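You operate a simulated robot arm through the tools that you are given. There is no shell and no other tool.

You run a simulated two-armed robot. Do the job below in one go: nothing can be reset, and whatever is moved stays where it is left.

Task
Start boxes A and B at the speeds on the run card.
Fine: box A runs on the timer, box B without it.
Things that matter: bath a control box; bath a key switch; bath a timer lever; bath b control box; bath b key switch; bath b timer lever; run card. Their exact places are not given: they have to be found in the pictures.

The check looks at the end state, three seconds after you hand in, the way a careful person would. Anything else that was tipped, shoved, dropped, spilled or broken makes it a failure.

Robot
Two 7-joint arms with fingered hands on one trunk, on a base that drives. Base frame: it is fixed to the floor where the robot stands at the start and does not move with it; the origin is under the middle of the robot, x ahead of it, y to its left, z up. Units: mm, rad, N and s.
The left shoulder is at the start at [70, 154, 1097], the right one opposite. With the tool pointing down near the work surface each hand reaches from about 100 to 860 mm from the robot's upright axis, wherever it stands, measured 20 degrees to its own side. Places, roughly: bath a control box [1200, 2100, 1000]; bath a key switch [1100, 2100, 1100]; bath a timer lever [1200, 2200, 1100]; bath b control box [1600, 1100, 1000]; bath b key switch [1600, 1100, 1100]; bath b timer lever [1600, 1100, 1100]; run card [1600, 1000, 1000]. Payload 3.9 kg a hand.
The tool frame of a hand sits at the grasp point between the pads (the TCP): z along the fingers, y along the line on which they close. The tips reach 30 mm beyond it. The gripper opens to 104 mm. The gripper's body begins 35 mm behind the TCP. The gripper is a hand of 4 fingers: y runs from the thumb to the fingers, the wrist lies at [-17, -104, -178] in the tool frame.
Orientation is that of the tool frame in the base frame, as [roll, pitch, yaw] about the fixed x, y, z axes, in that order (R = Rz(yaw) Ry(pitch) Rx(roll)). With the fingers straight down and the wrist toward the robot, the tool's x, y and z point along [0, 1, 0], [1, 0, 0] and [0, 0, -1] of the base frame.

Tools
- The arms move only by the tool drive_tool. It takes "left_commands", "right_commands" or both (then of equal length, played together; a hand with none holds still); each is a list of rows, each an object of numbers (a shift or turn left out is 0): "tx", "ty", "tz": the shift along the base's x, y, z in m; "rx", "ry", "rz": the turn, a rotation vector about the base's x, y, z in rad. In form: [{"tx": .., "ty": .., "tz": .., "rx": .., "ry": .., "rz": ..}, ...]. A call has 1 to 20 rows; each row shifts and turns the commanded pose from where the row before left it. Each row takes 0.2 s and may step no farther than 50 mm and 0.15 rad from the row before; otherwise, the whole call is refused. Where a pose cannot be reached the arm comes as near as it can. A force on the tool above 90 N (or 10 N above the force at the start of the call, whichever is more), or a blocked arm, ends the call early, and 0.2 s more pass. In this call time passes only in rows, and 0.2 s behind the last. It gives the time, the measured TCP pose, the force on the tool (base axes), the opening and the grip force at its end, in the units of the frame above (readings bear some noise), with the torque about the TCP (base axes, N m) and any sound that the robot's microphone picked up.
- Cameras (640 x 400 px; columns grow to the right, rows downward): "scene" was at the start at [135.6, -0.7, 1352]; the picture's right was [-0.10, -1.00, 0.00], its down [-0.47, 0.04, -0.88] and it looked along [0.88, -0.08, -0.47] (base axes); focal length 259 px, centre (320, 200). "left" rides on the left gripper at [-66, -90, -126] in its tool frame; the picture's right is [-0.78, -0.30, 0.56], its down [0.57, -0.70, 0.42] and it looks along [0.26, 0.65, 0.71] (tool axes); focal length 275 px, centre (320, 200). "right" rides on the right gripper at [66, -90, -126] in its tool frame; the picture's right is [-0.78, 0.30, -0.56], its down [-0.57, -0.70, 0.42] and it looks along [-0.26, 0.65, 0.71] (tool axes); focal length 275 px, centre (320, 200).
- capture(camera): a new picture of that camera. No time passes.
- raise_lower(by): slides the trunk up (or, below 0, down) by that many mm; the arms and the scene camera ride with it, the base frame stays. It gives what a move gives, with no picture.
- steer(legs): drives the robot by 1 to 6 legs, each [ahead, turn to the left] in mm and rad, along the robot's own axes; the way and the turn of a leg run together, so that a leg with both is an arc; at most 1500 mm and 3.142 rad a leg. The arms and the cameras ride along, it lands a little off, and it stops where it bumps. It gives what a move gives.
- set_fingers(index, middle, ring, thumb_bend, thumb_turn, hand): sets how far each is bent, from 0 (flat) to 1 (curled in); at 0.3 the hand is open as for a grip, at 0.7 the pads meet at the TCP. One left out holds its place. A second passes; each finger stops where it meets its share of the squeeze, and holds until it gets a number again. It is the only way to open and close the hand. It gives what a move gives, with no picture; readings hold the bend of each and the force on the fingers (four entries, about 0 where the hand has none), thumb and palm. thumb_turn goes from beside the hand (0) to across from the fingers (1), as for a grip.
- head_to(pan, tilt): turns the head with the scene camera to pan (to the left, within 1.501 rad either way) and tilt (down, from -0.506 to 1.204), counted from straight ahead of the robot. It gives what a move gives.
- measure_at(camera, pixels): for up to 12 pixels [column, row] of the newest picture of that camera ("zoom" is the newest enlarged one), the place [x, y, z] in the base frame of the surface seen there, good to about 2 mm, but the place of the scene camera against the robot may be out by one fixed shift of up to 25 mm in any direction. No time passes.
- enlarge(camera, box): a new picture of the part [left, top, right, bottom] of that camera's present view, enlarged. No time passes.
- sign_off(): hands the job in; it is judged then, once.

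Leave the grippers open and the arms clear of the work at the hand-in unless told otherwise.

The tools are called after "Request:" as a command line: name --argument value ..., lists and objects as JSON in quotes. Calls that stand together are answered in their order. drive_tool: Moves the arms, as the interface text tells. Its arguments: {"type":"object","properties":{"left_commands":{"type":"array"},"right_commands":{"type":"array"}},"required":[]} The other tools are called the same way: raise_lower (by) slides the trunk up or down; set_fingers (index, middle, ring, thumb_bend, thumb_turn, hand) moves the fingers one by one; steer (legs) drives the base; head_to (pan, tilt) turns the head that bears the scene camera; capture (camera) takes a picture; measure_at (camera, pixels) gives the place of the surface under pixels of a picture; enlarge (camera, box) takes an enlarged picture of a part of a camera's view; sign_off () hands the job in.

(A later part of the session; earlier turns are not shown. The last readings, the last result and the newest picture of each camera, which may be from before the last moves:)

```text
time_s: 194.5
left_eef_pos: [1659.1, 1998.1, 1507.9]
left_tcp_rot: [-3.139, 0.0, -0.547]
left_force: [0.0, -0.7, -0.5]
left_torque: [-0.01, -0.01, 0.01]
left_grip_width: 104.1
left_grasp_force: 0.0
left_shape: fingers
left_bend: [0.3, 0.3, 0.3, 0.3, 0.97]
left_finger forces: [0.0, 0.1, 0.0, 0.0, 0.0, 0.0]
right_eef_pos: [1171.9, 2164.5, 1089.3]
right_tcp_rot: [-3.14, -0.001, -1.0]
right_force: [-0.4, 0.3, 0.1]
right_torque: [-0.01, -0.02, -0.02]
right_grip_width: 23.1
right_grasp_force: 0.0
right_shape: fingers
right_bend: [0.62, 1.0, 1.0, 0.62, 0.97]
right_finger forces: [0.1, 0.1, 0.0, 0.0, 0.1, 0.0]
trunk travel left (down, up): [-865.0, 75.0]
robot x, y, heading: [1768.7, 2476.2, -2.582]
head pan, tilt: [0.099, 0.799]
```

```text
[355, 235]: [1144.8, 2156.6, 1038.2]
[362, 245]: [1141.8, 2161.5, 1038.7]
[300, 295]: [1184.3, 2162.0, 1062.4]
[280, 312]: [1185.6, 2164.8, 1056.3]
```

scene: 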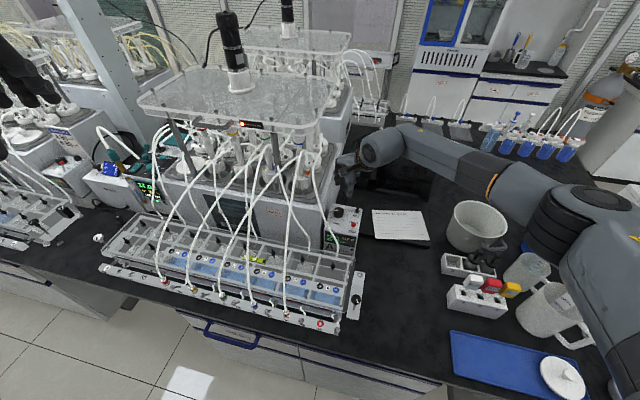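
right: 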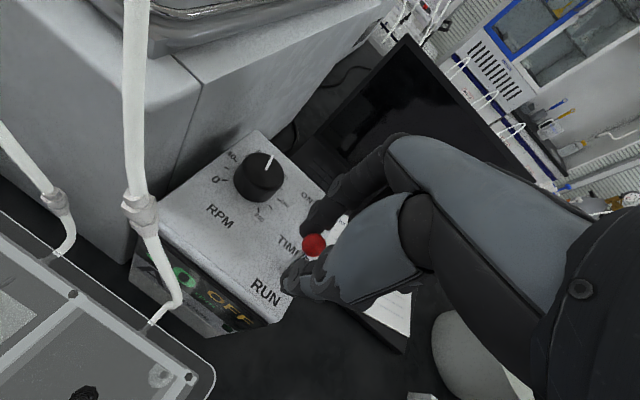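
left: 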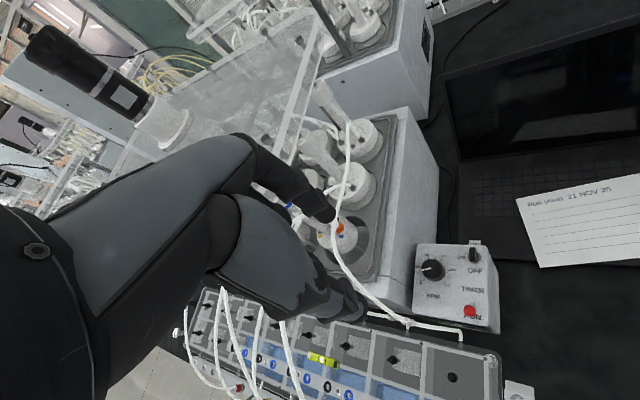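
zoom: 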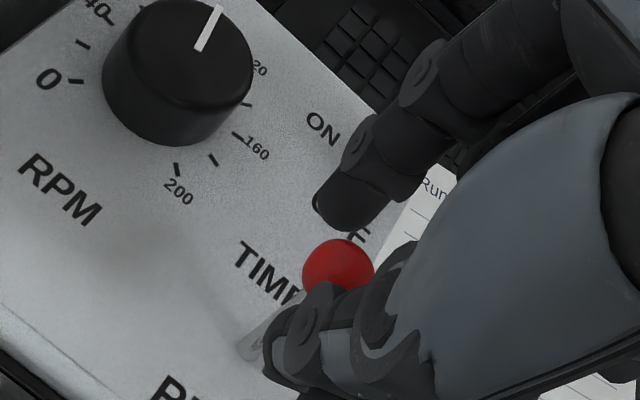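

The ball now rests near the thumb. I push 5 mm further gently to make sure it is at its end stop.

Request:
drive_tool --right_commands '[{"tx": -0.0023, "ty": -0.001}, {"tx": -0.0023, "ty": -0.001}]'

Request:
enlarge --camera "right" --box '[220, 160, 380, 300]'

Request:
measure_at --camera "zoom" --pixels '[[335, 265], [330, 275], [345, 260]]'

```text
time_s: 195.1
left_eef_pos: [1661.3, 1998.1, 1508.9]
left_tcp_rot: [3.14, 0.0, -0.548]
left_force: [0.1, 0.4, -0.1]
left_torque: [-0.02, -0.04, -0.01]
left_grip_width: 104.1
left_grasp_force: 0.0
left_shape: fingers
left_bend: [0.3, 0.3, 0.3, 0.3, 0.97]
left_finger forces: [0.0, 0.0, 0.0, 0.0, 0.0, 0.0]
right_eef_pos: [1167.6, 2163.6, 1090.1]
right_tcp_rot: [-3.14, -0.002, -0.999]
right_force: [2.2, 1.6, -0.2]
right_torque: [0.04, -0.07, 0.0]
right_grip_width: 25.6
right_grasp_force: 1.1
right_shape: fingers
right_bend: [0.62, 1.0, 1.0, 0.6, 0.97]
right_finger forces: [0.1, 0.0, 0.0, 0.0, 2.3, 0.0]
trunk travel left (down, up): [-865.0, 75.0]
robot x, y, heading: [1768.1, 2478.9, -2.579]
head pan, tilt: [0.099, 0.799]
```

```text
2.86 times, centred on (300, 230) of right
```

zoom: 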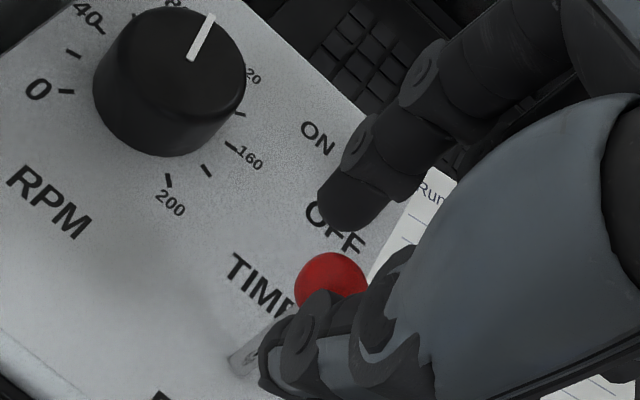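

```text
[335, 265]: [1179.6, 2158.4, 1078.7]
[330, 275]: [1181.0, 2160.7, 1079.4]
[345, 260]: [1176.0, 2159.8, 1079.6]
```

The lever is at its stop in TIMER (thumb feels 2 N). I back off a few mm and lift, then look at the key.

Request:
drive_tool --right_commands '[{"tx": 0.0046, "ty": 0.002}, {"tz": 0.02}, {"tz": 0.03}, {"tz": 0.03}]'

Request:
capture --camera "right"

Request:
enlarge --camera "scene" --box '[290, 150, 418, 230]'

```text
time_s: 196.1
left_eef_pos: [1660.0, 1998.5, 1507.7]
left_tcp_rot: [3.141, 0.0, -0.548]
left_force: [-0.2, -0.3, 0.0]
left_torque: [0.03, -0.01, -0.03]
left_grip_width: 103.8
left_grasp_force: 0.0
left_shape: fingers
left_bend: [0.3, 0.3, 0.3, 0.3, 0.97]
left_finger forces: [0.1, 0.1, 0.0, 0.0, 0.0, 0.0]
right_eef_pos: [1172.0, 2168.0, 1170.6]
right_tcp_rot: [-3.139, 0.0, -0.999]
right_force: [0.0, -0.2, 0.2]
right_torque: [-0.02, 0.0, -0.01]
right_grip_width: 23.3
right_grasp_force: 0.1
right_shape: fingers
right_bend: [0.62, 1.0, 1.0, 0.62, 0.97]
right_finger forces: [0.0, 0.0, 0.0, 0.0, 0.0, 0.1]
trunk travel left (down, up): [-865.0, 75.0]
robot x, y, heading: [1770.1, 2473.5, -2.58]
head pan, tilt: [0.099, 0.799]
```

```text
taken
```

right: 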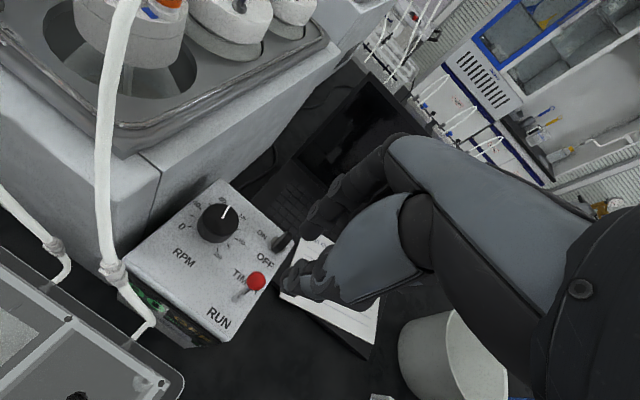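

```text
5.00 times, centred on (354, 190) of scene
```

zoom: 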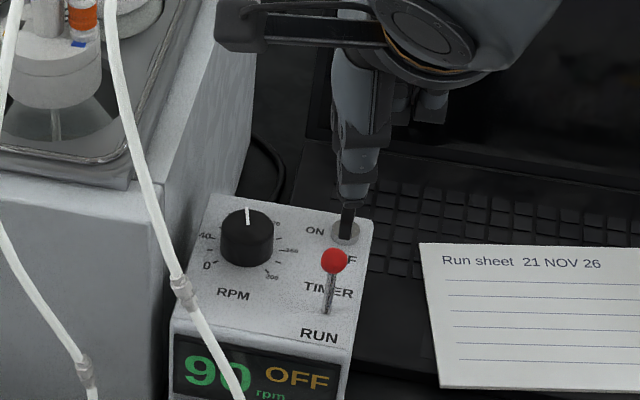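

The lever leans to TIMER. Now I measure the key precisely with the right camera.

Request:
enlarge --camera "right" --box '[220, 200, 320, 290]'

Request:
measure_at --camera "right" --pixels '[[278, 246], [282, 241], [287, 236], [275, 243], [257, 280]]'

```text
4.44 times, centred on (270, 245) of right
```

zoom: 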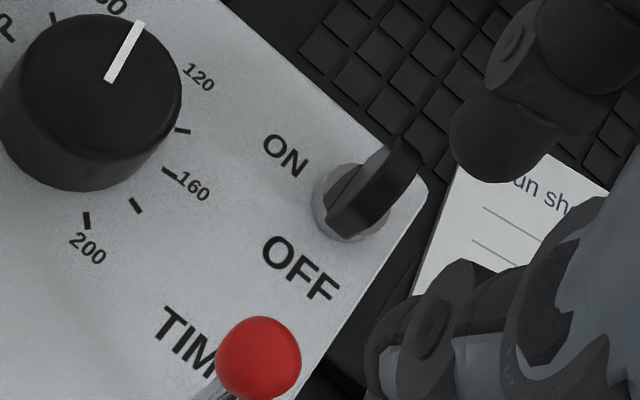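

```text
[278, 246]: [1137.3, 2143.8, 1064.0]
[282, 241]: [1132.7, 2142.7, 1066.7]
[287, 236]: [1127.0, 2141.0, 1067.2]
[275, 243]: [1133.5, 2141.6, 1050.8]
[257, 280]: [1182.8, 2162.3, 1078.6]
```

I measure the blade ends and base in the zoom.

Request:
measure_at --camera "zoom" --pixels '[[350, 225], [370, 205], [390, 180], [410, 155], [400, 142], [375, 165], [350, 195], [335, 225], [325, 200], [345, 172], [330, 185], [418, 150]]'

```text
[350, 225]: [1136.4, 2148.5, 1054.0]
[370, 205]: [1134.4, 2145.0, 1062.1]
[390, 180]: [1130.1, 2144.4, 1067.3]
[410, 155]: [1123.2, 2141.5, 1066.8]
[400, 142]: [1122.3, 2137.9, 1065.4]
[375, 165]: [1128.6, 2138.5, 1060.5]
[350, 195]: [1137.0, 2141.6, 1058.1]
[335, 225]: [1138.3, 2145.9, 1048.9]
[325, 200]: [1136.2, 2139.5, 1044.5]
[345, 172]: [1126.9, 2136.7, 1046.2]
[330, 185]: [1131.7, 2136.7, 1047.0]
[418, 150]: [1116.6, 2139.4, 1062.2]
```

Key axis ≈(1129,2142), blade ≈22 mm long, front–back, z 1048–1068. Closing index and thumb slantwise on it turns it clockwise, and turning the hand then finishes the quarter turn to ON. I set the gap to ~36 mm and move over the key.

Request:
set_fingers --hand "right" --index 0.565 --thumb_bend 0.565

Request:
drive_tool --right_commands '[{"tx": -0.012, "ty": -0.006, "rz": 0.1}, {"tx": -0.012, "ty": -0.006, "rz": 0.1}, {"tx": -0.012, "ty": -0.006, "tz": -0.015, "rz": 0.1}, {"tx": -0.0125, "ty": -0.0054, "tz": -0.025, "rz": 0.1}]'

Request:
capture --camera "right"

Request:
enlarge --camera "scene" --box '[290, 150, 418, 230]'

```text
time_s: 197.1
left_eef_pos: [1660.3, 1998.0, 1508.6]
left_tcp_rot: [-3.139, 0.0, -0.547]
left_force: [-0.2, -0.3, -0.4]
left_torque: [-0.03, 0.02, 0.03]
left_grip_width: 104.0
left_grasp_force: 0.1
left_shape: fingers
left_bend: [0.3, 0.3, 0.3, 0.3, 0.97]
left_finger forces: [0.0, 0.0, 0.0, 0.0, 0.1, 0.0]
right_eef_pos: [1171.3, 2167.0, 1170.0]
right_tcp_rot: [-3.138, -0.001, -0.999]
right_force: [-0.2, -0.3, -0.7]
right_torque: [-0.01, -0.02, 0.02]
right_grip_width: 37.5
right_grasp_force: 0.1
right_shape: fingers
right_bend: [0.56, 1.0, 1.0, 0.56, 0.97]
right_finger forces: [0.1, 0.0, 0.0, 0.0, 0.0, 0.1]
trunk travel left (down, up): [-865.0, 75.0]
robot x, y, heading: [1768.8, 2478.0, -2.583]
head pan, tilt: [0.099, 0.799]
```

```text
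time_s: 198.1
left_eef_pos: [1658.2, 1996.8, 1507.4]
left_tcp_rot: [-3.139, -0.002, -0.549]
left_force: [0.6, 0.5, 1.3]
left_torque: [0.02, 0.0, 0.01]
left_grip_width: 104.2
left_grasp_force: 0.0
left_shape: fingers
left_bend: [0.3, 0.3, 0.3, 0.3, 0.97]
left_finger forces: [0.0, 0.0, 0.0, 0.1, 0.0, 0.1]
right_eef_pos: [1121.8, 2142.3, 1129.9]
right_tcp_rot: [-3.139, -0.001, -0.597]
right_force: [-0.6, 0.1, 0.4]
right_torque: [-0.02, -0.05, -0.02]
right_grip_width: 37.7
right_grasp_force: 0.1
right_shape: fingers
right_bend: [0.56, 1.0, 1.0, 0.56, 0.97]
right_finger forces: [0.0, 0.0, 0.0, 0.1, 0.1, 0.0]
trunk travel left (down, up): [-865.0, 75.0]
robot x, y, heading: [1770.8, 2477.4, -2.581]
head pan, tilt: [0.099, 0.799]
```

```text
taken
```

right: 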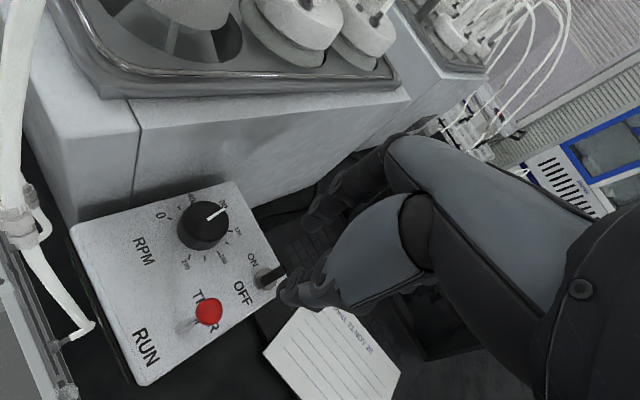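

```text
5.00 times, centred on (354, 190) of scene
```

zoom: 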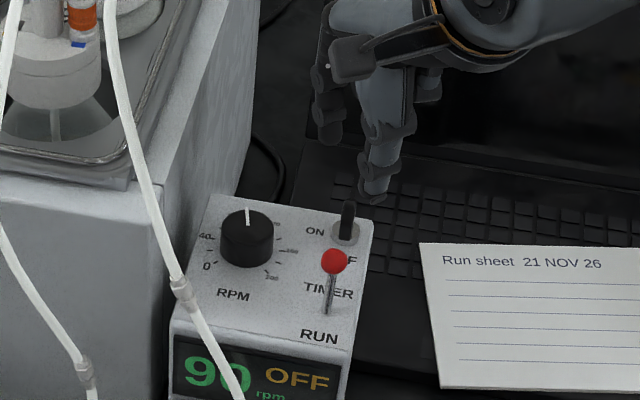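

Positions look right; I go down to z≈1078 with a 2 mm correction.

Request:
drive_tool --right_commands '[{"tx": 0.0015, "ty": 0.002, "tz": -0.018}, {"tz": -0.018}, {"tz": -0.015}]'

Request:
capture --camera "right"

Request:
enlarge --camera "scene" --box '[310, 150, 406, 210]'

Request:
enlarge --camera "right" --box '[220, 170, 340, 310]'

```text
time_s: 198.9
left_eef_pos: [1660.5, 1997.3, 1507.9]
left_tcp_rot: [-3.141, 0.002, -0.548]
left_force: [-0.8, -0.4, 0.3]
left_torque: [0.03, 0.01, 0.04]
left_grip_width: 104.2
left_grasp_force: 0.1
left_shape: fingers
left_bend: [0.3, 0.3, 0.3, 0.3, 0.97]
left_finger forces: [0.0, 0.0, 0.0, 0.0, 0.0, 0.1]
right_eef_pos: [1126.4, 2144.3, 1080.3]
right_tcp_rot: [-3.137, 0.001, -0.601]
right_force: [0.4, 1.0, -0.1]
right_torque: [-0.02, 0.02, -0.01]
right_grip_width: 37.5
right_grasp_force: 0.1
right_shape: fingers
right_bend: [0.56, 1.0, 1.0, 0.56, 0.97]
right_finger forces: [0.0, 0.1, 0.0, 0.1, 0.0, 0.0]
trunk travel left (down, up): [-865.0, 75.0]
robot x, y, heading: [1769.1, 2473.0, -2.584]
head pan, tilt: [0.099, 0.799]
```

```text
taken
```

right: 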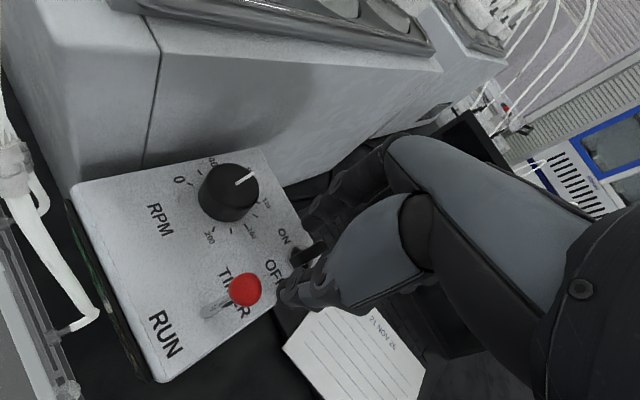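

```text
6.67 times, centred on (358, 180) of scene
```

zoom: 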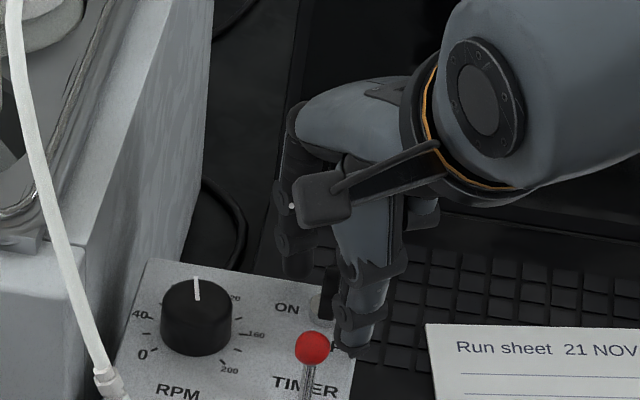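

```text
2.86 times, centred on (280, 240) of right
```

zoom: 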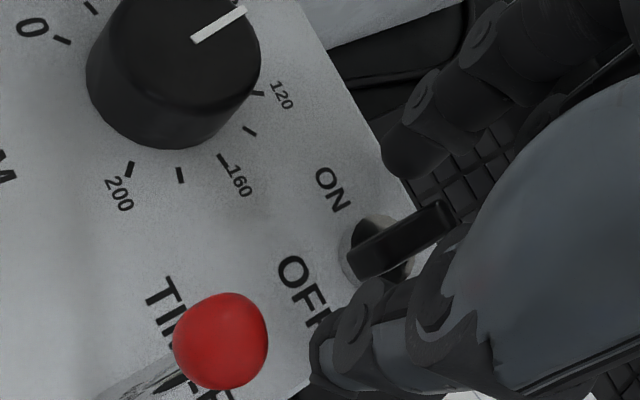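

Index and thumb are on both sides of the key. I close them on the blade.

Request:
set_fingers --hand "right" --index 0.72 --thumb_bend 0.72

Request:
enlarge --camera "right" --box '[220, 170, 340, 310]'

Request:
enlarge --camera "scene" --box '[290, 150, 418, 230]'

```text
time_s: 199.9
left_eef_pos: [1660.6, 1997.0, 1507.8]
left_tcp_rot: [3.14, 0.0, -0.548]
left_force: [-0.2, 0.2, 0.3]
left_torque: [0.01, 0.03, -0.02]
left_grip_width: 104.2
left_grasp_force: 0.0
left_shape: fingers
left_bend: [0.3, 0.3, 0.3, 0.3, 0.97]
left_finger forces: [0.0, 0.0, 0.0, 0.1, 0.1, 0.0]
right_eef_pos: [1126.0, 2144.7, 1079.7]
right_tcp_rot: [-3.138, 0.001, -0.6]
right_force: [3.5, 1.1, -3.8]
right_torque: [0.05, -0.07, 0.04]
right_grip_width: 12.2
right_grasp_force: 5.8
right_shape: fingers
right_bend: [0.71, 1.0, 1.0, 0.66, 0.97]
right_finger forces: [4.7, 0.1, 0.0, 0.1, 7.8, 0.1]
trunk travel left (down, up): [-865.0, 75.0]
robot x, y, heading: [1767.8, 2478.4, -2.575]
head pan, tilt: [0.099, 0.799]
```

```text
2.86 times, centred on (280, 240) of right
```

zoom: 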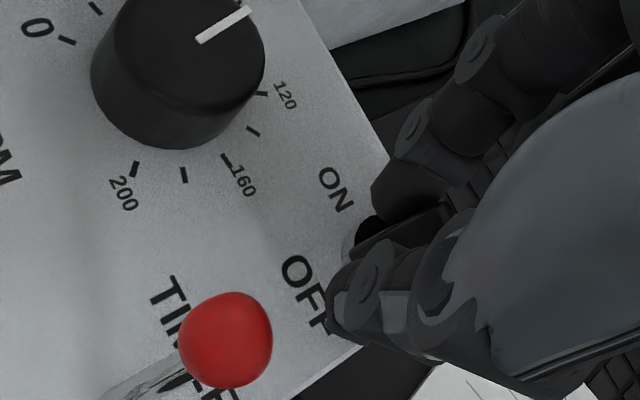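

```text
5.00 times, centred on (354, 190) of scene
```

zoom: 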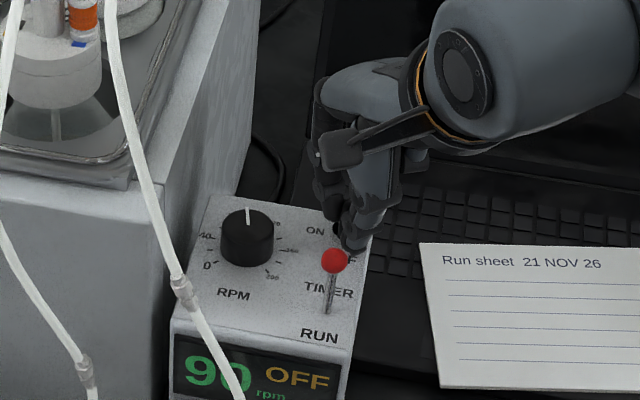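

The blade is held (gap 12 mm). I turn the hand clockwise about the key axis.

Request:
drive_tool --right_commands '[{"rz": -0.08, "tx": 0.0003, "ty": 0.0002}, {"rz": -0.08, "tx": 0.0003, "ty": 0.0002}, {"rz": -0.08, "tx": 0.0003, "ty": 0.0002}, {"rz": -0.08, "tx": 0.0003, "ty": 0.0002}, {"rz": -0.08, "tx": 0.0003, "ty": 0.0002}, {"rz": -0.08, "tx": 0.0003, "ty": 0.0002}]'

Request:
capture --camera "right"

Request:
enlarge --camera "right" --box '[220, 170, 340, 310]'

Request:
enlarge --camera "scene" --box '[290, 150, 418, 230]'

```text
time_s: 201.3
left_eef_pos: [1660.7, 1996.9, 1508.1]
left_tcp_rot: [-3.139, 0.003, -0.548]
left_force: [-0.2, -0.3, -1.0]
left_torque: [0.02, -0.01, -0.03]
left_grip_width: 104.3
left_grasp_force: 0.1
left_shape: fingers
left_bend: [0.3, 0.3, 0.3, 0.3, 0.97]
left_finger forces: [0.0, 0.1, 0.1, 0.1, 0.0, 0.0]
right_eef_pos: [1128.0, 2144.7, 1079.9]
right_tcp_rot: [-3.139, -0.001, -1.08]
right_force: [3.7, -0.8, -3.0]
right_torque: [0.01, -0.04, 0.03]
right_grip_width: 10.1
right_grasp_force: 4.3
right_shape: fingers
right_bend: [0.71, 1.0, 1.0, 0.66, 0.96]
right_finger forces: [3.1, 0.0, 0.0, 0.0, 5.6, 0.0]
trunk travel left (down, up): [-865.0, 75.0]
robot x, y, heading: [1770.0, 2476.6, -2.578]
head pan, tilt: [0.099, 0.799]
```

```text
taken
```

right: 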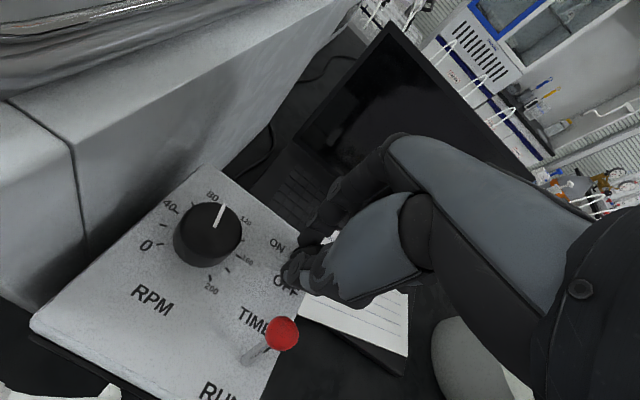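

```text
2.86 times, centred on (280, 240) of right
```

zoom: 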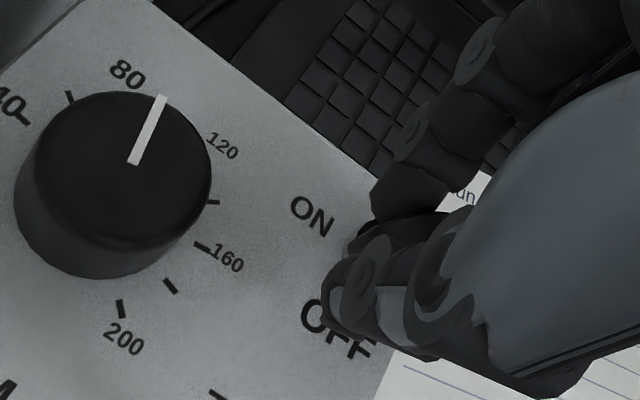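

```text
5.00 times, centred on (354, 190) of scene
```

zoom: 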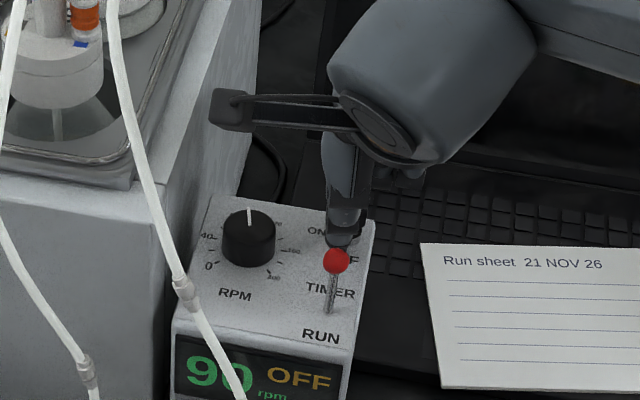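

Still OFF; I continue the turn by another 0.24 rad.

Request:
drive_tool --right_commands '[{"rz": -0.08, "tx": 0.0003, "ty": 0.0002}, {"rz": -0.08, "tx": 0.0003, "ty": 0.0002}, {"rz": -0.08, "tx": 0.0003, "ty": 0.0002}]'

Request:
enlarge --camera "right" --box '[220, 170, 340, 310]'

Request:
enlarge --camera "scene" --box '[290, 150, 418, 230]'

```text
time_s: 202.1
left_eef_pos: [1661.1, 1996.4, 1507.6]
left_tcp_rot: [-3.139, 0.0, -0.547]
left_force: [-0.8, -0.4, 0.0]
left_torque: [0.01, -0.01, 0.03]
left_grip_width: 104.1
left_grasp_force: 0.0
left_shape: fingers
left_bend: [0.3, 0.3, 0.3, 0.3, 0.97]
left_finger forces: [0.0, 0.0, 0.0, 0.0, 0.1, 0.1]
right_eef_pos: [1126.4, 2146.7, 1080.7]
right_tcp_rot: [-3.138, -0.001, -1.322]
right_force: [-0.7, -2.0, 1.1]
right_torque: [-0.03, 0.01, 0.01]
right_grip_width: 5.5
right_grasp_force: 4.1
right_shape: fingers
right_bend: [0.71, 1.0, 1.0, 0.69, 0.97]
right_finger forces: [5.1, 0.0, 0.0, 0.0, 3.6, 0.1]
trunk travel left (down, up): [-865.0, 75.0]
robot x, y, heading: [1771.4, 2478.9, -2.58]
head pan, tilt: [0.099, 0.799]
```

```text
2.86 times, centred on (280, 240) of right
```

zoom: 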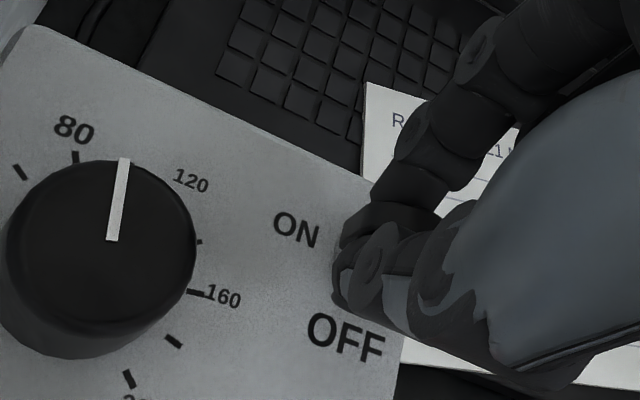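

```text
5.00 times, centred on (354, 190) of scene
```

zoom: 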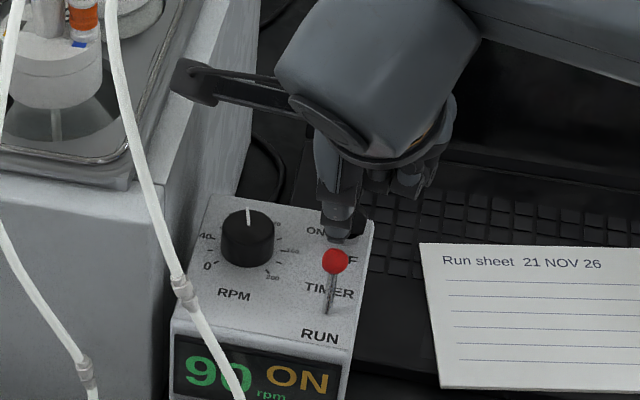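

Display now reads 90 ON. I release the key gently and lift away.

Request:
set_fingers --hand "right" --index 0.6 --thumb_bend 0.6

Request:
drive_tool --right_commands '[{"tz": 0.025}, {"tz": 0.03}, {"tz": 0.04}, {"tz": 0.04, "rz": 0.1}, {"tz": 0.04, "rz": 0.1}]'

Request:
capture --camera "right"

Request:
enlarge --camera "scene" --box '[290, 150, 418, 230]'

```text
time_s: 203.1
left_eef_pos: [1659.8, 1997.9, 1507.5]
left_tcp_rot: [-3.141, 0.0, -0.548]
left_force: [-0.9, -0.6, 0.3]
left_torque: [0.02, 0.0, 0.0]
left_grip_width: 104.4
left_grasp_force: 0.1
left_shape: fingers
left_bend: [0.3, 0.3, 0.3, 0.3, 0.97]
left_finger forces: [0.0, 0.1, 0.0, 0.0, 0.1, 0.0]
right_eef_pos: [1127.6, 2146.4, 1079.8]
right_tcp_rot: [-3.14, -0.001, -1.319]
right_force: [-0.4, -0.1, 0.8]
right_torque: [-0.02, -0.03, 0.01]
right_grip_width: 27.5
right_grasp_force: 0.0
right_shape: fingers
right_bend: [0.6, 1.0, 1.0, 0.6, 0.97]
right_finger forces: [0.0, 0.1, 0.0, 0.0, 0.1, 0.0]
trunk travel left (down, up): [-865.0, 75.0]
robot x, y, heading: [1770.5, 2477.7, -2.582]
head pan, tilt: [0.099, 0.799]
```

```text
time_s: 204.3
left_eef_pos: [1660.3, 1999.2, 1508.7]
left_tcp_rot: [3.141, -0.001, -0.547]
left_force: [0.4, -0.5, -0.8]
left_torque: [0.0, 0.01, 0.0]
left_grip_width: 104.4
left_grasp_force: 0.0
left_shape: fingers
left_bend: [0.3, 0.3, 0.3, 0.3, 0.97]
left_finger forces: [0.0, 0.0, 0.0, 0.1, 0.1, 0.0]
right_eef_pos: [1126.7, 2148.5, 1254.6]
right_tcp_rot: [-3.141, -0.002, -1.117]
right_force: [-0.2, 0.0, -0.8]
right_torque: [-0.02, 0.02, 0.01]
right_grip_width: 27.5
right_grasp_force: 0.1
right_shape: fingers
right_bend: [0.6, 1.0, 1.0, 0.6, 0.97]
right_finger forces: [0.0, 0.0, 0.1, 0.0, 0.1, 0.0]
trunk travel left (down, up): [-865.0, 75.0]
robot x, y, heading: [1769.4, 2477.9, -2.586]
head pan, tilt: [0.099, 0.799]
```

```text
taken
```

right: 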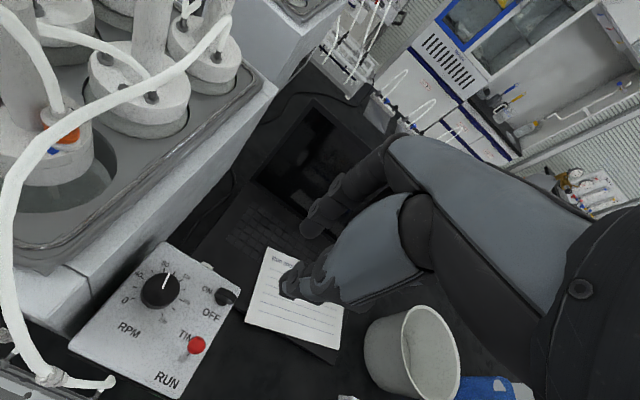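

```text
5.00 times, centred on (354, 190) of scene
```

zoom: 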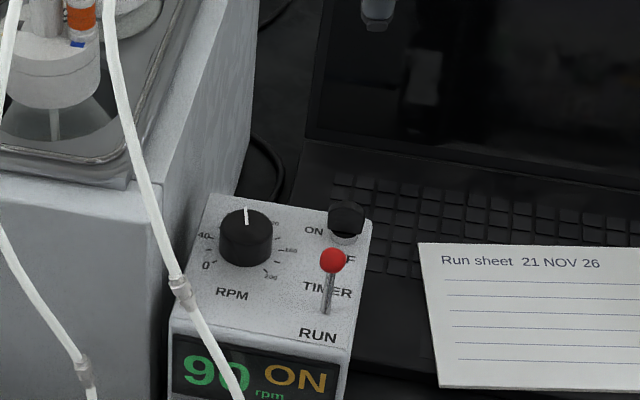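

Box A is done: 90 rpm, ON, lever at TIMER. Now box B. I retract the right hand, raise the trunk and drive left along the bench toward box B.

Request:
drive_tool --right_commands '[{"tz": 0.04}, {"tx": 0.035, "ty": 0.02, "tz": 0.02}, {"tx": 0.038, "ty": 0.025}, {"tx": 0.038, "ty": 0.025}, {"tx": 0.038, "ty": 0.025}, {"tx": 0.038, "ty": 0.025}, {"tx": 0.038, "ty": 0.025}, {"tx": 0.038, "ty": 0.025}]'

Request:
raise_lower --by 70

Request:
steer --legs '[[0, 1.424], [1000, 0], [0, -1.424]]'

Request:
head_to --pan 0.1 --tilt 0.7

Request:
capture --camera "scene"

```text
time_s: 206.1
left_eef_pos: [1661.7, 1998.0, 1508.8]
left_tcp_rot: [3.141, 0.002, -0.549]
left_force: [0.1, -0.3, 0.3]
left_torque: [-0.01, 0.02, 0.01]
left_grip_width: 104.4
left_grasp_force: 0.0
left_shape: fingers
left_bend: [0.3, 0.3, 0.3, 0.3, 0.97]
left_finger forces: [0.1, 0.0, 0.0, 0.0, 0.0, 0.0]
right_eef_pos: [1393.6, 2316.9, 1314.9]
right_tcp_rot: [3.141, -0.003, -1.12]
right_force: [0.3, 0.6, 0.1]
right_torque: [0.0, 0.02, 0.0]
right_grip_width: 27.7
right_grasp_force: 0.1
right_shape: fingers
right_bend: [0.6, 1.0, 1.0, 0.6, 0.97]
right_finger forces: [0.0, 0.0, 0.0, 0.1, 0.0, 0.0]
trunk travel left (down, up): [-865.0, 75.0]
robot x, y, heading: [1767.4, 2472.1, -2.581]
head pan, tilt: [0.099, 0.799]
```

```text
time_s: 207.2
left_eef_pos: [1659.4, 1997.8, 1578.8]
left_tcp_rot: [-3.138, 0.0, -0.549]
left_force: [1.0, -0.2, -0.8]
left_torque: [0.0, 0.04, -0.02]
left_grip_width: 104.1
left_grasp_force: 0.1
left_shape: fingers
left_bend: [0.3, 0.3, 0.3, 0.3, 0.97]
left_finger forces: [0.1, 0.0, 0.0, 0.0, 0.1, 0.1]
right_eef_pos: [1390.3, 2314.8, 1385.5]
right_tcp_rot: [-3.137, 0.0, -1.119]
right_force: [0.2, 0.1, 0.6]
right_torque: [0.0, -0.05, -0.03]
right_grip_width: 27.6
right_grasp_force: 0.1
right_shape: fingers
right_bend: [0.6, 1.0, 1.0, 0.6, 0.97]
right_finger forces: [0.0, 0.0, 0.0, 0.1, 0.0, 0.1]
trunk travel left (down, up): [-935.0, 5.0]
robot x, y, heading: [1769.0, 2475.8, -2.585]
head pan, tilt: [0.099, 0.799]
```

```text
time_s: 219.3
left_eef_pos: [2097.5, 1074.8, 1578.4]
left_tcp_rot: [3.14, 0.003, -0.499]
left_force: [0.0, -0.5, -0.3]
left_torque: [0.01, -0.02, 0.03]
left_grip_width: 104.3
left_grasp_force: 0.1
left_shape: fingers
left_bend: [0.3, 0.3, 0.3, 0.3, 0.97]
left_finger forces: [0.0, 0.0, 0.1, 0.0, 0.0, 0.0]
right_eef_pos: [1813.9, 1379.0, 1384.9]
right_tcp_rot: [-3.14, -0.001, -1.07]
right_force: [0.4, 0.0, 0.7]
right_torque: [-0.01, 0.02, -0.02]
right_grip_width: 27.7
right_grasp_force: 0.0
right_shape: fingers
right_bend: [0.6, 1.0, 1.0, 0.6, 0.97]
right_finger forces: [0.1, 0.0, 0.0, 0.0, 0.0, 0.1]
trunk travel left (down, up): [-935.0, 5.0]
robot x, y, heading: [2182.0, 1560.2, -2.527]
head pan, tilt: [0.099, 0.799]
```

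```text
time_s: 220.0
left_eef_pos: [2097.2, 1075.0, 1578.1]
left_tcp_rot: [3.14, -0.001, -0.498]
left_force: [-1.2, 1.1, 0.1]
left_torque: [-0.02, -0.05, 0.01]
left_grip_width: 104.1
left_grasp_force: 0.1
left_shape: fingers
left_bend: [0.3, 0.3, 0.3, 0.3, 0.97]
left_finger forces: [0.0, 0.0, 0.1, 0.0, 0.0, 0.0]
right_eef_pos: [1813.5, 1379.7, 1384.9]
right_tcp_rot: [-3.141, 0.001, -1.069]
right_force: [-0.3, 0.8, 0.2]
right_torque: [0.02, 0.01, 0.01]
right_grip_width: 27.7
right_grasp_force: 0.1
right_shape: fingers
right_bend: [0.6, 1.0, 1.0, 0.6, 0.97]
right_finger forces: [0.0, 0.1, 0.1, 0.0, 0.0, 0.1]
trunk travel left (down, up): [-935.0, 5.0]
robot x, y, heading: [2181.8, 1560.8, -2.536]
head pan, tilt: [0.099, 0.7]
```

```text
taken
```

scene: 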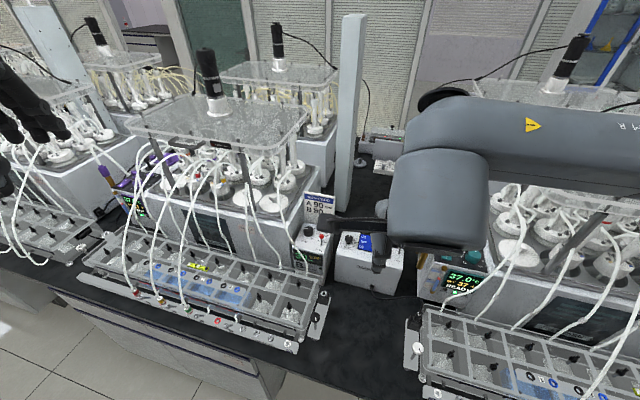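

Box B is at (312,248), with the run card stand behind it, a tall post behind at (350,120), and the pump box right at (365,265). I enlarge and measure.

Request:
enlarge --camera "scene" --box '[270, 185, 398, 285]'

Request:
measure_at --camera "zoom" --pixels '[[180, 225], [245, 245], [250, 200], [210, 285], [175, 290], [245, 310], [190, 200], [240, 95], [340, 60], [380, 70], [400, 270], [340, 250]]'

Request:
measure_at --camera "scene" --pixels '[[345, 200], [350, 100], [350, 20], [300, 165], [306, 190], [335, 215], [312, 200], [322, 195], [290, 200], [375, 240], [398, 255]]'

```text
4.00 times, centred on (334, 235) of scene
```

zoom: 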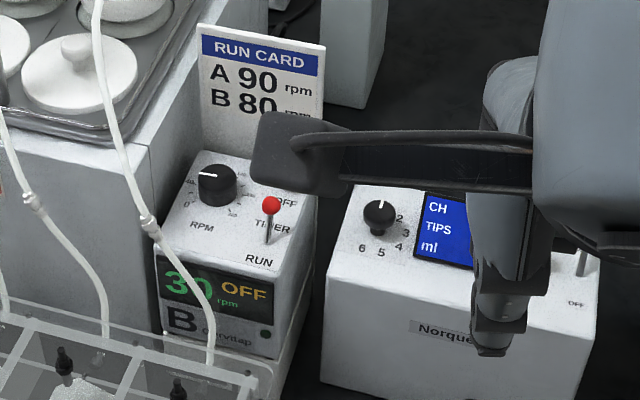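

```text
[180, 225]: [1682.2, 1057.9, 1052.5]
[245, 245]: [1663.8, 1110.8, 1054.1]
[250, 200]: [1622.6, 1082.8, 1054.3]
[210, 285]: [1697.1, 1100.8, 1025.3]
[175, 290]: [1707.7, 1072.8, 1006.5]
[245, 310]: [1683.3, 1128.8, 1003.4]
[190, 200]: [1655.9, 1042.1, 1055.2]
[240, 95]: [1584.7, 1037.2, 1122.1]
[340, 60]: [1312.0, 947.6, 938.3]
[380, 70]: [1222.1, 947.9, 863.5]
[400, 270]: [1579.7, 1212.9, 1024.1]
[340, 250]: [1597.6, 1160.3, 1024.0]
```

```text
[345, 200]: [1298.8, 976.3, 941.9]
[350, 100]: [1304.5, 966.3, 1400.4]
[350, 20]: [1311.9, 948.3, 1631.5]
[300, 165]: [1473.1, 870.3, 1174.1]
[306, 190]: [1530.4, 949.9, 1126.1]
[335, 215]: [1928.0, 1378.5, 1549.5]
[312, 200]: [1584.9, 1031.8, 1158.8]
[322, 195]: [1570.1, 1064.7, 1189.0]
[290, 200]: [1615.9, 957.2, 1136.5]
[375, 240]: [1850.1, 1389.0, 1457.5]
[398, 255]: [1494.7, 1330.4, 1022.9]
```

Box B reads 30 rpm OFF, and its lever leans back (TIMER), so it needs to come forward to RUN. The run card stands right behind the box, so the hand must not bulge backward. I measure knob, key, card edges and tubes.

Request:
measure_at --camera "zoom" --pixels '[[216, 172], [205, 152], [318, 200], [322, 60], [200, 30], [205, 140], [272, 205], [268, 242], [160, 258], [290, 285], [120, 160], [150, 228]]'

Request:
measure_at --camera "zoom" --pixels '[[230, 172], [202, 178], [150, 150], [185, 60], [110, 60], [135, 200], [170, 255], [200, 290], [312, 180], [318, 120], [150, 170], [60, 160]]'

```text
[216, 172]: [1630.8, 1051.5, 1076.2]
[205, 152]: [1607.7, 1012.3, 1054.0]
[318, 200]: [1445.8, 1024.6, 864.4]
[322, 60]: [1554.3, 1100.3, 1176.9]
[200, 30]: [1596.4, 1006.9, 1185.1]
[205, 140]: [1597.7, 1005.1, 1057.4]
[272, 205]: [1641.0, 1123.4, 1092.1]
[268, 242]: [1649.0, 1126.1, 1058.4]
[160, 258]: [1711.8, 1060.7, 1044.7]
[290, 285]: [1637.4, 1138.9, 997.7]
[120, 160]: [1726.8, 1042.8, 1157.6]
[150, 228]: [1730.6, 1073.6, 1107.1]
```

```text
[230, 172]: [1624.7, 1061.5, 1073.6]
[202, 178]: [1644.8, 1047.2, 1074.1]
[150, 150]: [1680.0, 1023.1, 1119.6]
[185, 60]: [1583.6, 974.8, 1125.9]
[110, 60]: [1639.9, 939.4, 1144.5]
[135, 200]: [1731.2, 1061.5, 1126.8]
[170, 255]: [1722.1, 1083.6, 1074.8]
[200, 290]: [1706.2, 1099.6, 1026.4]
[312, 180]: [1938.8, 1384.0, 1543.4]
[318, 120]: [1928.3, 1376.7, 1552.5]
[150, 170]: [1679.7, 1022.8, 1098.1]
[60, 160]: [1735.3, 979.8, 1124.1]
```

Geometry is the same as at A: knob about 50 mm in front of the card plane. I'll lean the hand forward-down (wrist toward me) so that the upper hand keeps off the card. First I shift the robot 150 mm left to the same relation as at A.

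Request:
steer --legs '[[0, 1.37], [150, 0], [0, -1.42]]'

Request:
raise_lower --by -70

Request:
head_to --pan 0.1 --tilt 0.8

Request:
capture --camera "scene"

```text
time_s: 228.2
left_eef_pos: [2148.5, 942.0, 1578.6]
left_tcp_rot: [-3.141, 0.002, -0.521]
left_force: [0.1, 0.7, -0.2]
left_torque: [-0.03, 0.01, 0.0]
left_grip_width: 104.2
left_grasp_force: 0.0
left_shape: fingers
left_bend: [0.3, 0.3, 0.3, 0.3, 0.97]
left_finger forces: [0.0, 0.0, 0.0, 0.1, 0.0, 0.0]
right_eef_pos: [1870.5, 1253.6, 1385.6]
right_tcp_rot: [-3.138, -0.001, -1.091]
right_force: [1.0, -0.3, -0.8]
right_torque: [0.05, 0.01, 0.01]
right_grip_width: 27.9
right_grasp_force: 0.0
right_shape: fingers
right_bend: [0.6, 1.0, 1.0, 0.6, 0.97]
right_finger forces: [0.0, 0.0, 0.1, 0.0, 0.0, 0.1]
trunk travel left (down, up): [-935.0, 5.0]
robot x, y, heading: [2241.3, 1426.5, -2.554]
head pan, tilt: [0.099, 0.7]
```

```text
time_s: 229.3
left_eef_pos: [2146.9, 944.1, 1508.7]
left_tcp_rot: [3.142, 0.003, -0.522]
left_force: [-0.1, -0.5, -0.2]
left_torque: [-0.01, 0.05, -0.01]
left_grip_width: 104.1
left_grasp_force: 0.0
left_shape: fingers
left_bend: [0.3, 0.3, 0.3, 0.3, 0.97]
left_finger forces: [0.0, 0.0, 0.1, 0.0, 0.1, 0.0]
right_eef_pos: [1869.9, 1252.6, 1315.7]
right_tcp_rot: [-3.14, -0.002, -1.09]
right_force: [-0.3, 0.1, -0.8]
right_torque: [-0.03, -0.01, 0.0]
right_grip_width: 27.5
right_grasp_force: 0.0
right_shape: fingers
right_bend: [0.6, 1.0, 1.0, 0.6, 0.97]
right_finger forces: [0.0, 0.1, 0.0, 0.1, 0.1, 0.0]
trunk travel left (down, up): [-865.0, 75.0]
robot x, y, heading: [2249.6, 1427.4, -2.554]
head pan, tilt: [0.099, 0.7]
```

```text
time_s: 229.9
left_eef_pos: [2147.3, 943.3, 1507.9]
left_tcp_rot: [3.14, 0.001, -0.52]
left_force: [0.7, 0.5, -0.9]
left_torque: [0.02, -0.01, 0.04]
left_grip_width: 104.3
left_grasp_force: 0.0
left_shape: fingers
left_bend: [0.3, 0.3, 0.3, 0.3, 0.97]
left_finger forces: [0.1, 0.0, 0.0, 0.0, 0.1, 0.0]
right_eef_pos: [1867.7, 1253.2, 1316.0]
right_tcp_rot: [-3.14, -0.001, -1.091]
right_force: [0.0, 0.1, -0.4]
right_torque: [0.0, 0.01, -0.01]
right_grip_width: 27.5
right_grasp_force: 0.1
right_shape: fingers
right_bend: [0.6, 1.0, 1.0, 0.6, 0.97]
right_finger forces: [0.0, 0.0, 0.0, 0.0, 0.0, 0.0]
trunk travel left (down, up): [-865.0, 75.0]
robot x, y, heading: [2242.6, 1426.4, -2.556]
head pan, tilt: [0.099, 0.799]
```

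```text
taken
```

scene: 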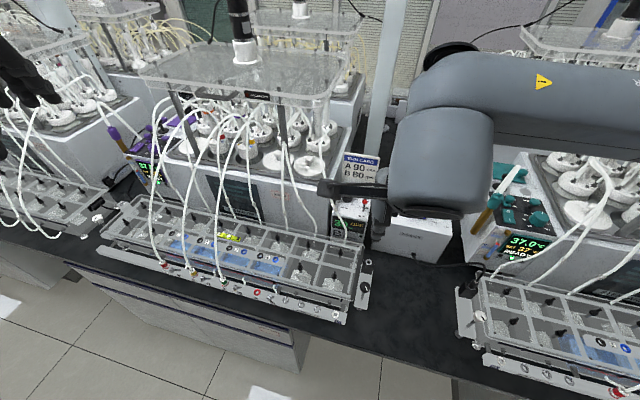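

I open the pinch slightly and bring the right hand over box B, turned and leaned, stopping at z≈1200.

Request:
set_fingers --hand "right" --index 0.53 --thumb_bend 0.53

Request:
drive_tool --right_commands '[{"tx": -0.027, "ty": -0.023, "tz": -0.01, "rz": 0.0625}, {"tx": -0.027, "ty": -0.023, "tz": -0.01, "rz": 0.0625}, {"tx": -0.027, "ty": -0.023, "tz": -0.01, "rz": 0.0625}, {"tx": -0.027, "ty": -0.023, "tz": -0.01, "rz": 0.0625}, {"tx": -0.027, "ty": -0.023, "tz": -0.01, "rz": 0.0625}, {"tx": -0.027, "ty": -0.023, "tz": -0.01, "rz": 0.0625}, {"tx": -0.027, "ty": -0.023, "tz": -0.015, "rz": 0.0625}, {"tx": -0.027, "ty": -0.023, "tz": -0.015, "rz": 0.0625}, {"rx": -0.072, "ry": 0.05}, {"rx": -0.072, "ry": 0.05}, {"rx": -0.072, "ry": 0.05}, {"rx": -0.072, "ry": 0.05}]'

Request:
capture --camera "right"

Request:
capture --camera "scene"

```text
time_s: 230.9
left_eef_pos: [2148.7, 942.9, 1508.7]
left_tcp_rot: [3.141, 0.003, -0.519]
left_force: [-0.2, -0.7, 0.0]
left_torque: [-0.02, -0.01, -0.01]
left_grip_width: 104.3
left_grasp_force: 0.0
left_shape: fingers
left_bend: [0.3, 0.3, 0.3, 0.3, 0.97]
left_finger forces: [0.1, 0.0, 0.1, 0.0, 0.0, 0.1]
right_eef_pos: [1870.5, 1251.6, 1314.3]
right_tcp_rot: [-3.141, -0.001, -1.091]
right_force: [0.3, -0.1, -0.8]
right_torque: [0.01, 0.01, 0.02]
right_grip_width: 45.3
right_grasp_force: 0.1
right_shape: fingers
right_bend: [0.53, 1.0, 1.0, 0.53, 0.97]
right_finger forces: [0.0, 0.1, 0.1, 0.0, 0.1, 0.0]
trunk travel left (down, up): [-865.0, 75.0]
robot x, y, heading: [2241.7, 1426.4, -2.55]
head pan, tilt: [0.099, 0.799]
```

```text
time_s: 233.5
left_eef_pos: [2148.0, 942.5, 1507.6]
left_tcp_rot: [3.142, 0.003, -0.52]
left_force: [0.0, -0.8, 1.0]
left_torque: [0.0, -0.01, 0.01]
left_grip_width: 104.3
left_grasp_force: 0.1
left_shape: fingers
left_bend: [0.3, 0.3, 0.3, 0.3, 0.97]
left_finger forces: [0.0, 0.0, 0.0, 0.1, 0.1, 0.0]
right_eef_pos: [1653.5, 1068.6, 1224.9]
right_tcp_rot: [2.79, 0.003, -0.59]
right_force: [0.0, 0.5, -0.4]
right_torque: [-0.01, -0.01, -0.04]
right_grip_width: 45.6
right_grasp_force: 0.0
right_shape: fingers
right_bend: [0.53, 1.0, 1.0, 0.53, 0.97]
right_finger forces: [0.0, 0.0, 0.1, 0.0, 0.1, 0.0]
trunk travel left (down, up): [-865.0, 75.0]
robot x, y, heading: [2247.2, 1423.5, -2.545]
head pan, tilt: [0.099, 0.799]
```

```text
taken
```

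right: 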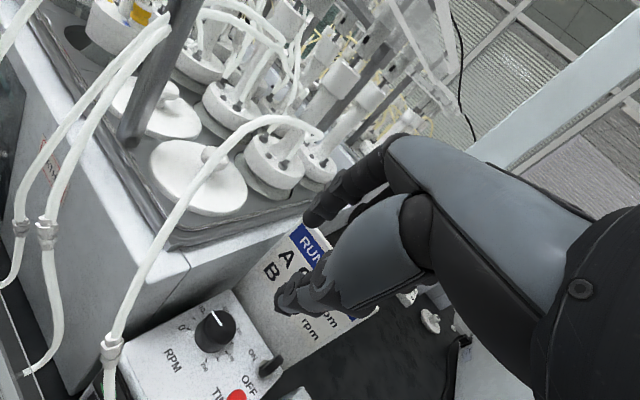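

```text
taken
```

scene: 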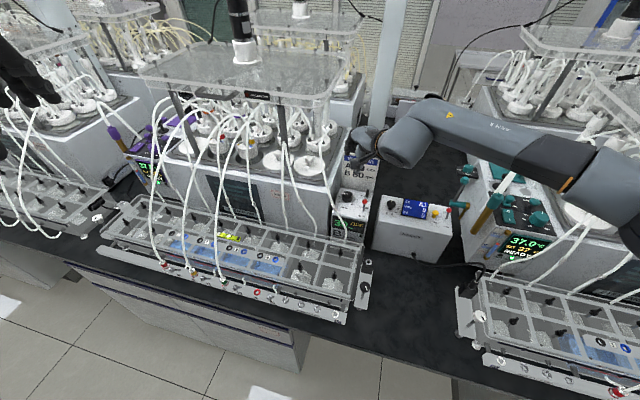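

The lean is right and the hand is over the box. I check the right elbow's place relative to bath A's tubes (near (600,200)) and measure knob B with the right camera.

Request:
measure_at --camera "scene" --pixels '[[600, 190], [560, 170], [570, 200], [585, 235], [590, 210], [540, 150], [620, 215], [600, 240]]'

Request:
enlarge --camera "right" --box '[90, 280, 310, 400]'

Request:
enlarge --camera "scene" --box '[500, 100, 640, 260]'

```text
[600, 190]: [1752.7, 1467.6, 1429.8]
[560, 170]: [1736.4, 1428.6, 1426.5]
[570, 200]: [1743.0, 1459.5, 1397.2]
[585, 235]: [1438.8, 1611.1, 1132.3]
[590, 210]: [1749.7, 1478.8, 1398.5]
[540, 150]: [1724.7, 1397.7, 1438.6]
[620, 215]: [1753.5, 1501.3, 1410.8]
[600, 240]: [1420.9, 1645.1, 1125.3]
```

```text
2.91 times, centred on (200, 340) of right
```

zoom: 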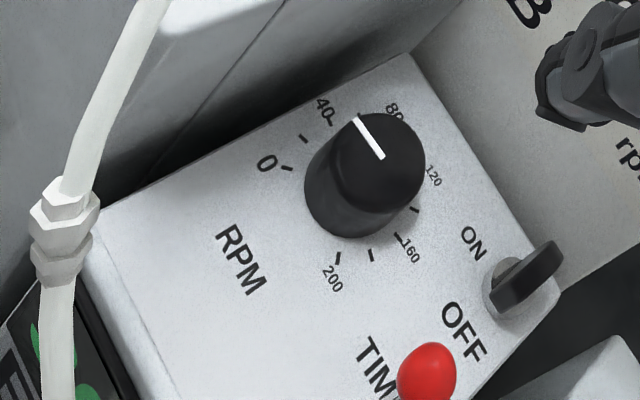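

```text
2.50 times, centred on (570, 180) of scene
```

zoom: 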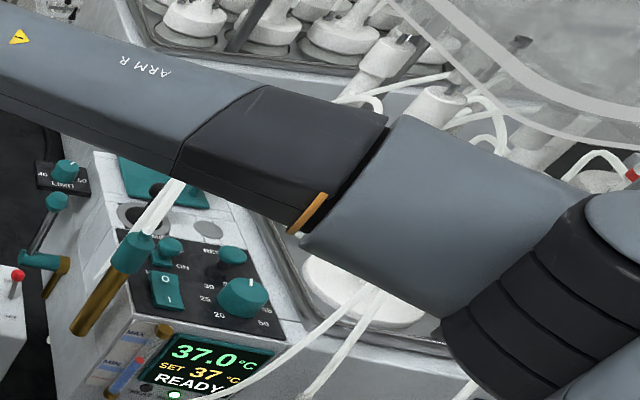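

The elbow is at z≈1400, well above the tubes. I measure knob, key, lever, card and box with the right camera zoom.

Request:
enlarge --camera "right" --box '[90, 280, 310, 400]'

Request:
measure_at --camera "zoom" --pixels '[[380, 158], [345, 150], [422, 165], [385, 115], [372, 208], [525, 280], [505, 300], [550, 250], [430, 370], [410, 60], [285, 168], [338, 258]]'

Request:
measure_at --camera "zoom" --pixels '[[470, 60], [440, 65], [560, 290], [300, 80], [250, 110], [110, 110], [65, 200], [60, 250], [95, 150], [500, 120], [520, 265], [495, 285]]'

```text
2.91 times, centred on (200, 340) of right
```

zoom: 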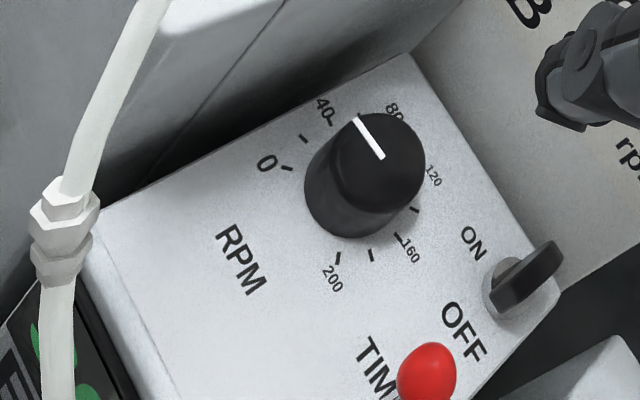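

```text
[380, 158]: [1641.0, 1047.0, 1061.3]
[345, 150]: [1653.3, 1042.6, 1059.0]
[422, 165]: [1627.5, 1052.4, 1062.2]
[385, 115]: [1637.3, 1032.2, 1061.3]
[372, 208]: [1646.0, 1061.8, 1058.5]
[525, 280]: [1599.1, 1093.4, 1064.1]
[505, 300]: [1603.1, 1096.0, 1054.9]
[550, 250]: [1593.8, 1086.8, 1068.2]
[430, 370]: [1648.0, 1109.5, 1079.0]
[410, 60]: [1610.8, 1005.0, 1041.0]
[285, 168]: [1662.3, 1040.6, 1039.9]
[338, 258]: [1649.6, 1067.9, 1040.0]
```

```text
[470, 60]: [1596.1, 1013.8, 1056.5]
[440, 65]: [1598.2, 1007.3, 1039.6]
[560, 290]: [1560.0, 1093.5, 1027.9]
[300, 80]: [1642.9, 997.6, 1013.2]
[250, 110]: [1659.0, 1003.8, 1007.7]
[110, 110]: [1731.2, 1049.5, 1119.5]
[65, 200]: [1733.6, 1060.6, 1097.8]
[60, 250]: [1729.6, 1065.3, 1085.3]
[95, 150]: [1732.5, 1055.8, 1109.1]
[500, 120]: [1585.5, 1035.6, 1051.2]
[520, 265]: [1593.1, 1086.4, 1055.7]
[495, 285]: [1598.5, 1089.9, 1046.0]
```

Knob B centre ≈(1640,1047), 55 mm in front of the card; key ≈(1594,1090). I check the side view of the right hand through the left camera and the scene camera to judge its extent towards the card.

Request:
capture --camera "left"

Request:
enlarge --camera "scene" --box '[310, 110, 450, 220]'

```text
taken
```

left: 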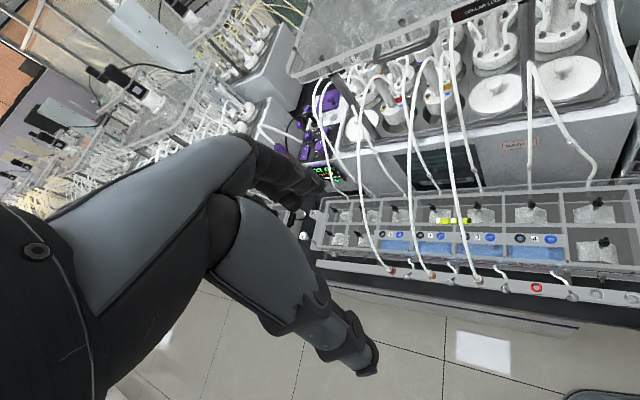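

```text
3.64 times, centred on (380, 165) of scene
```

zoom: 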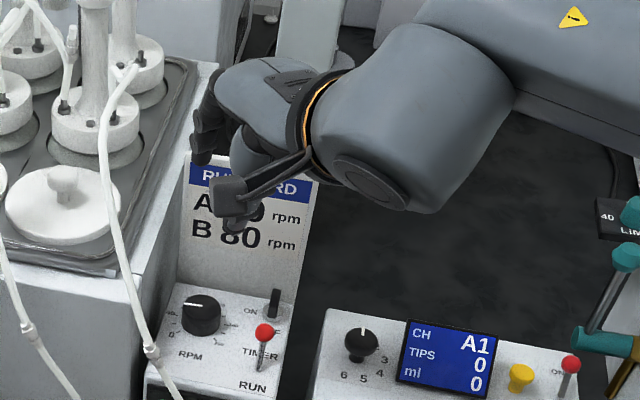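

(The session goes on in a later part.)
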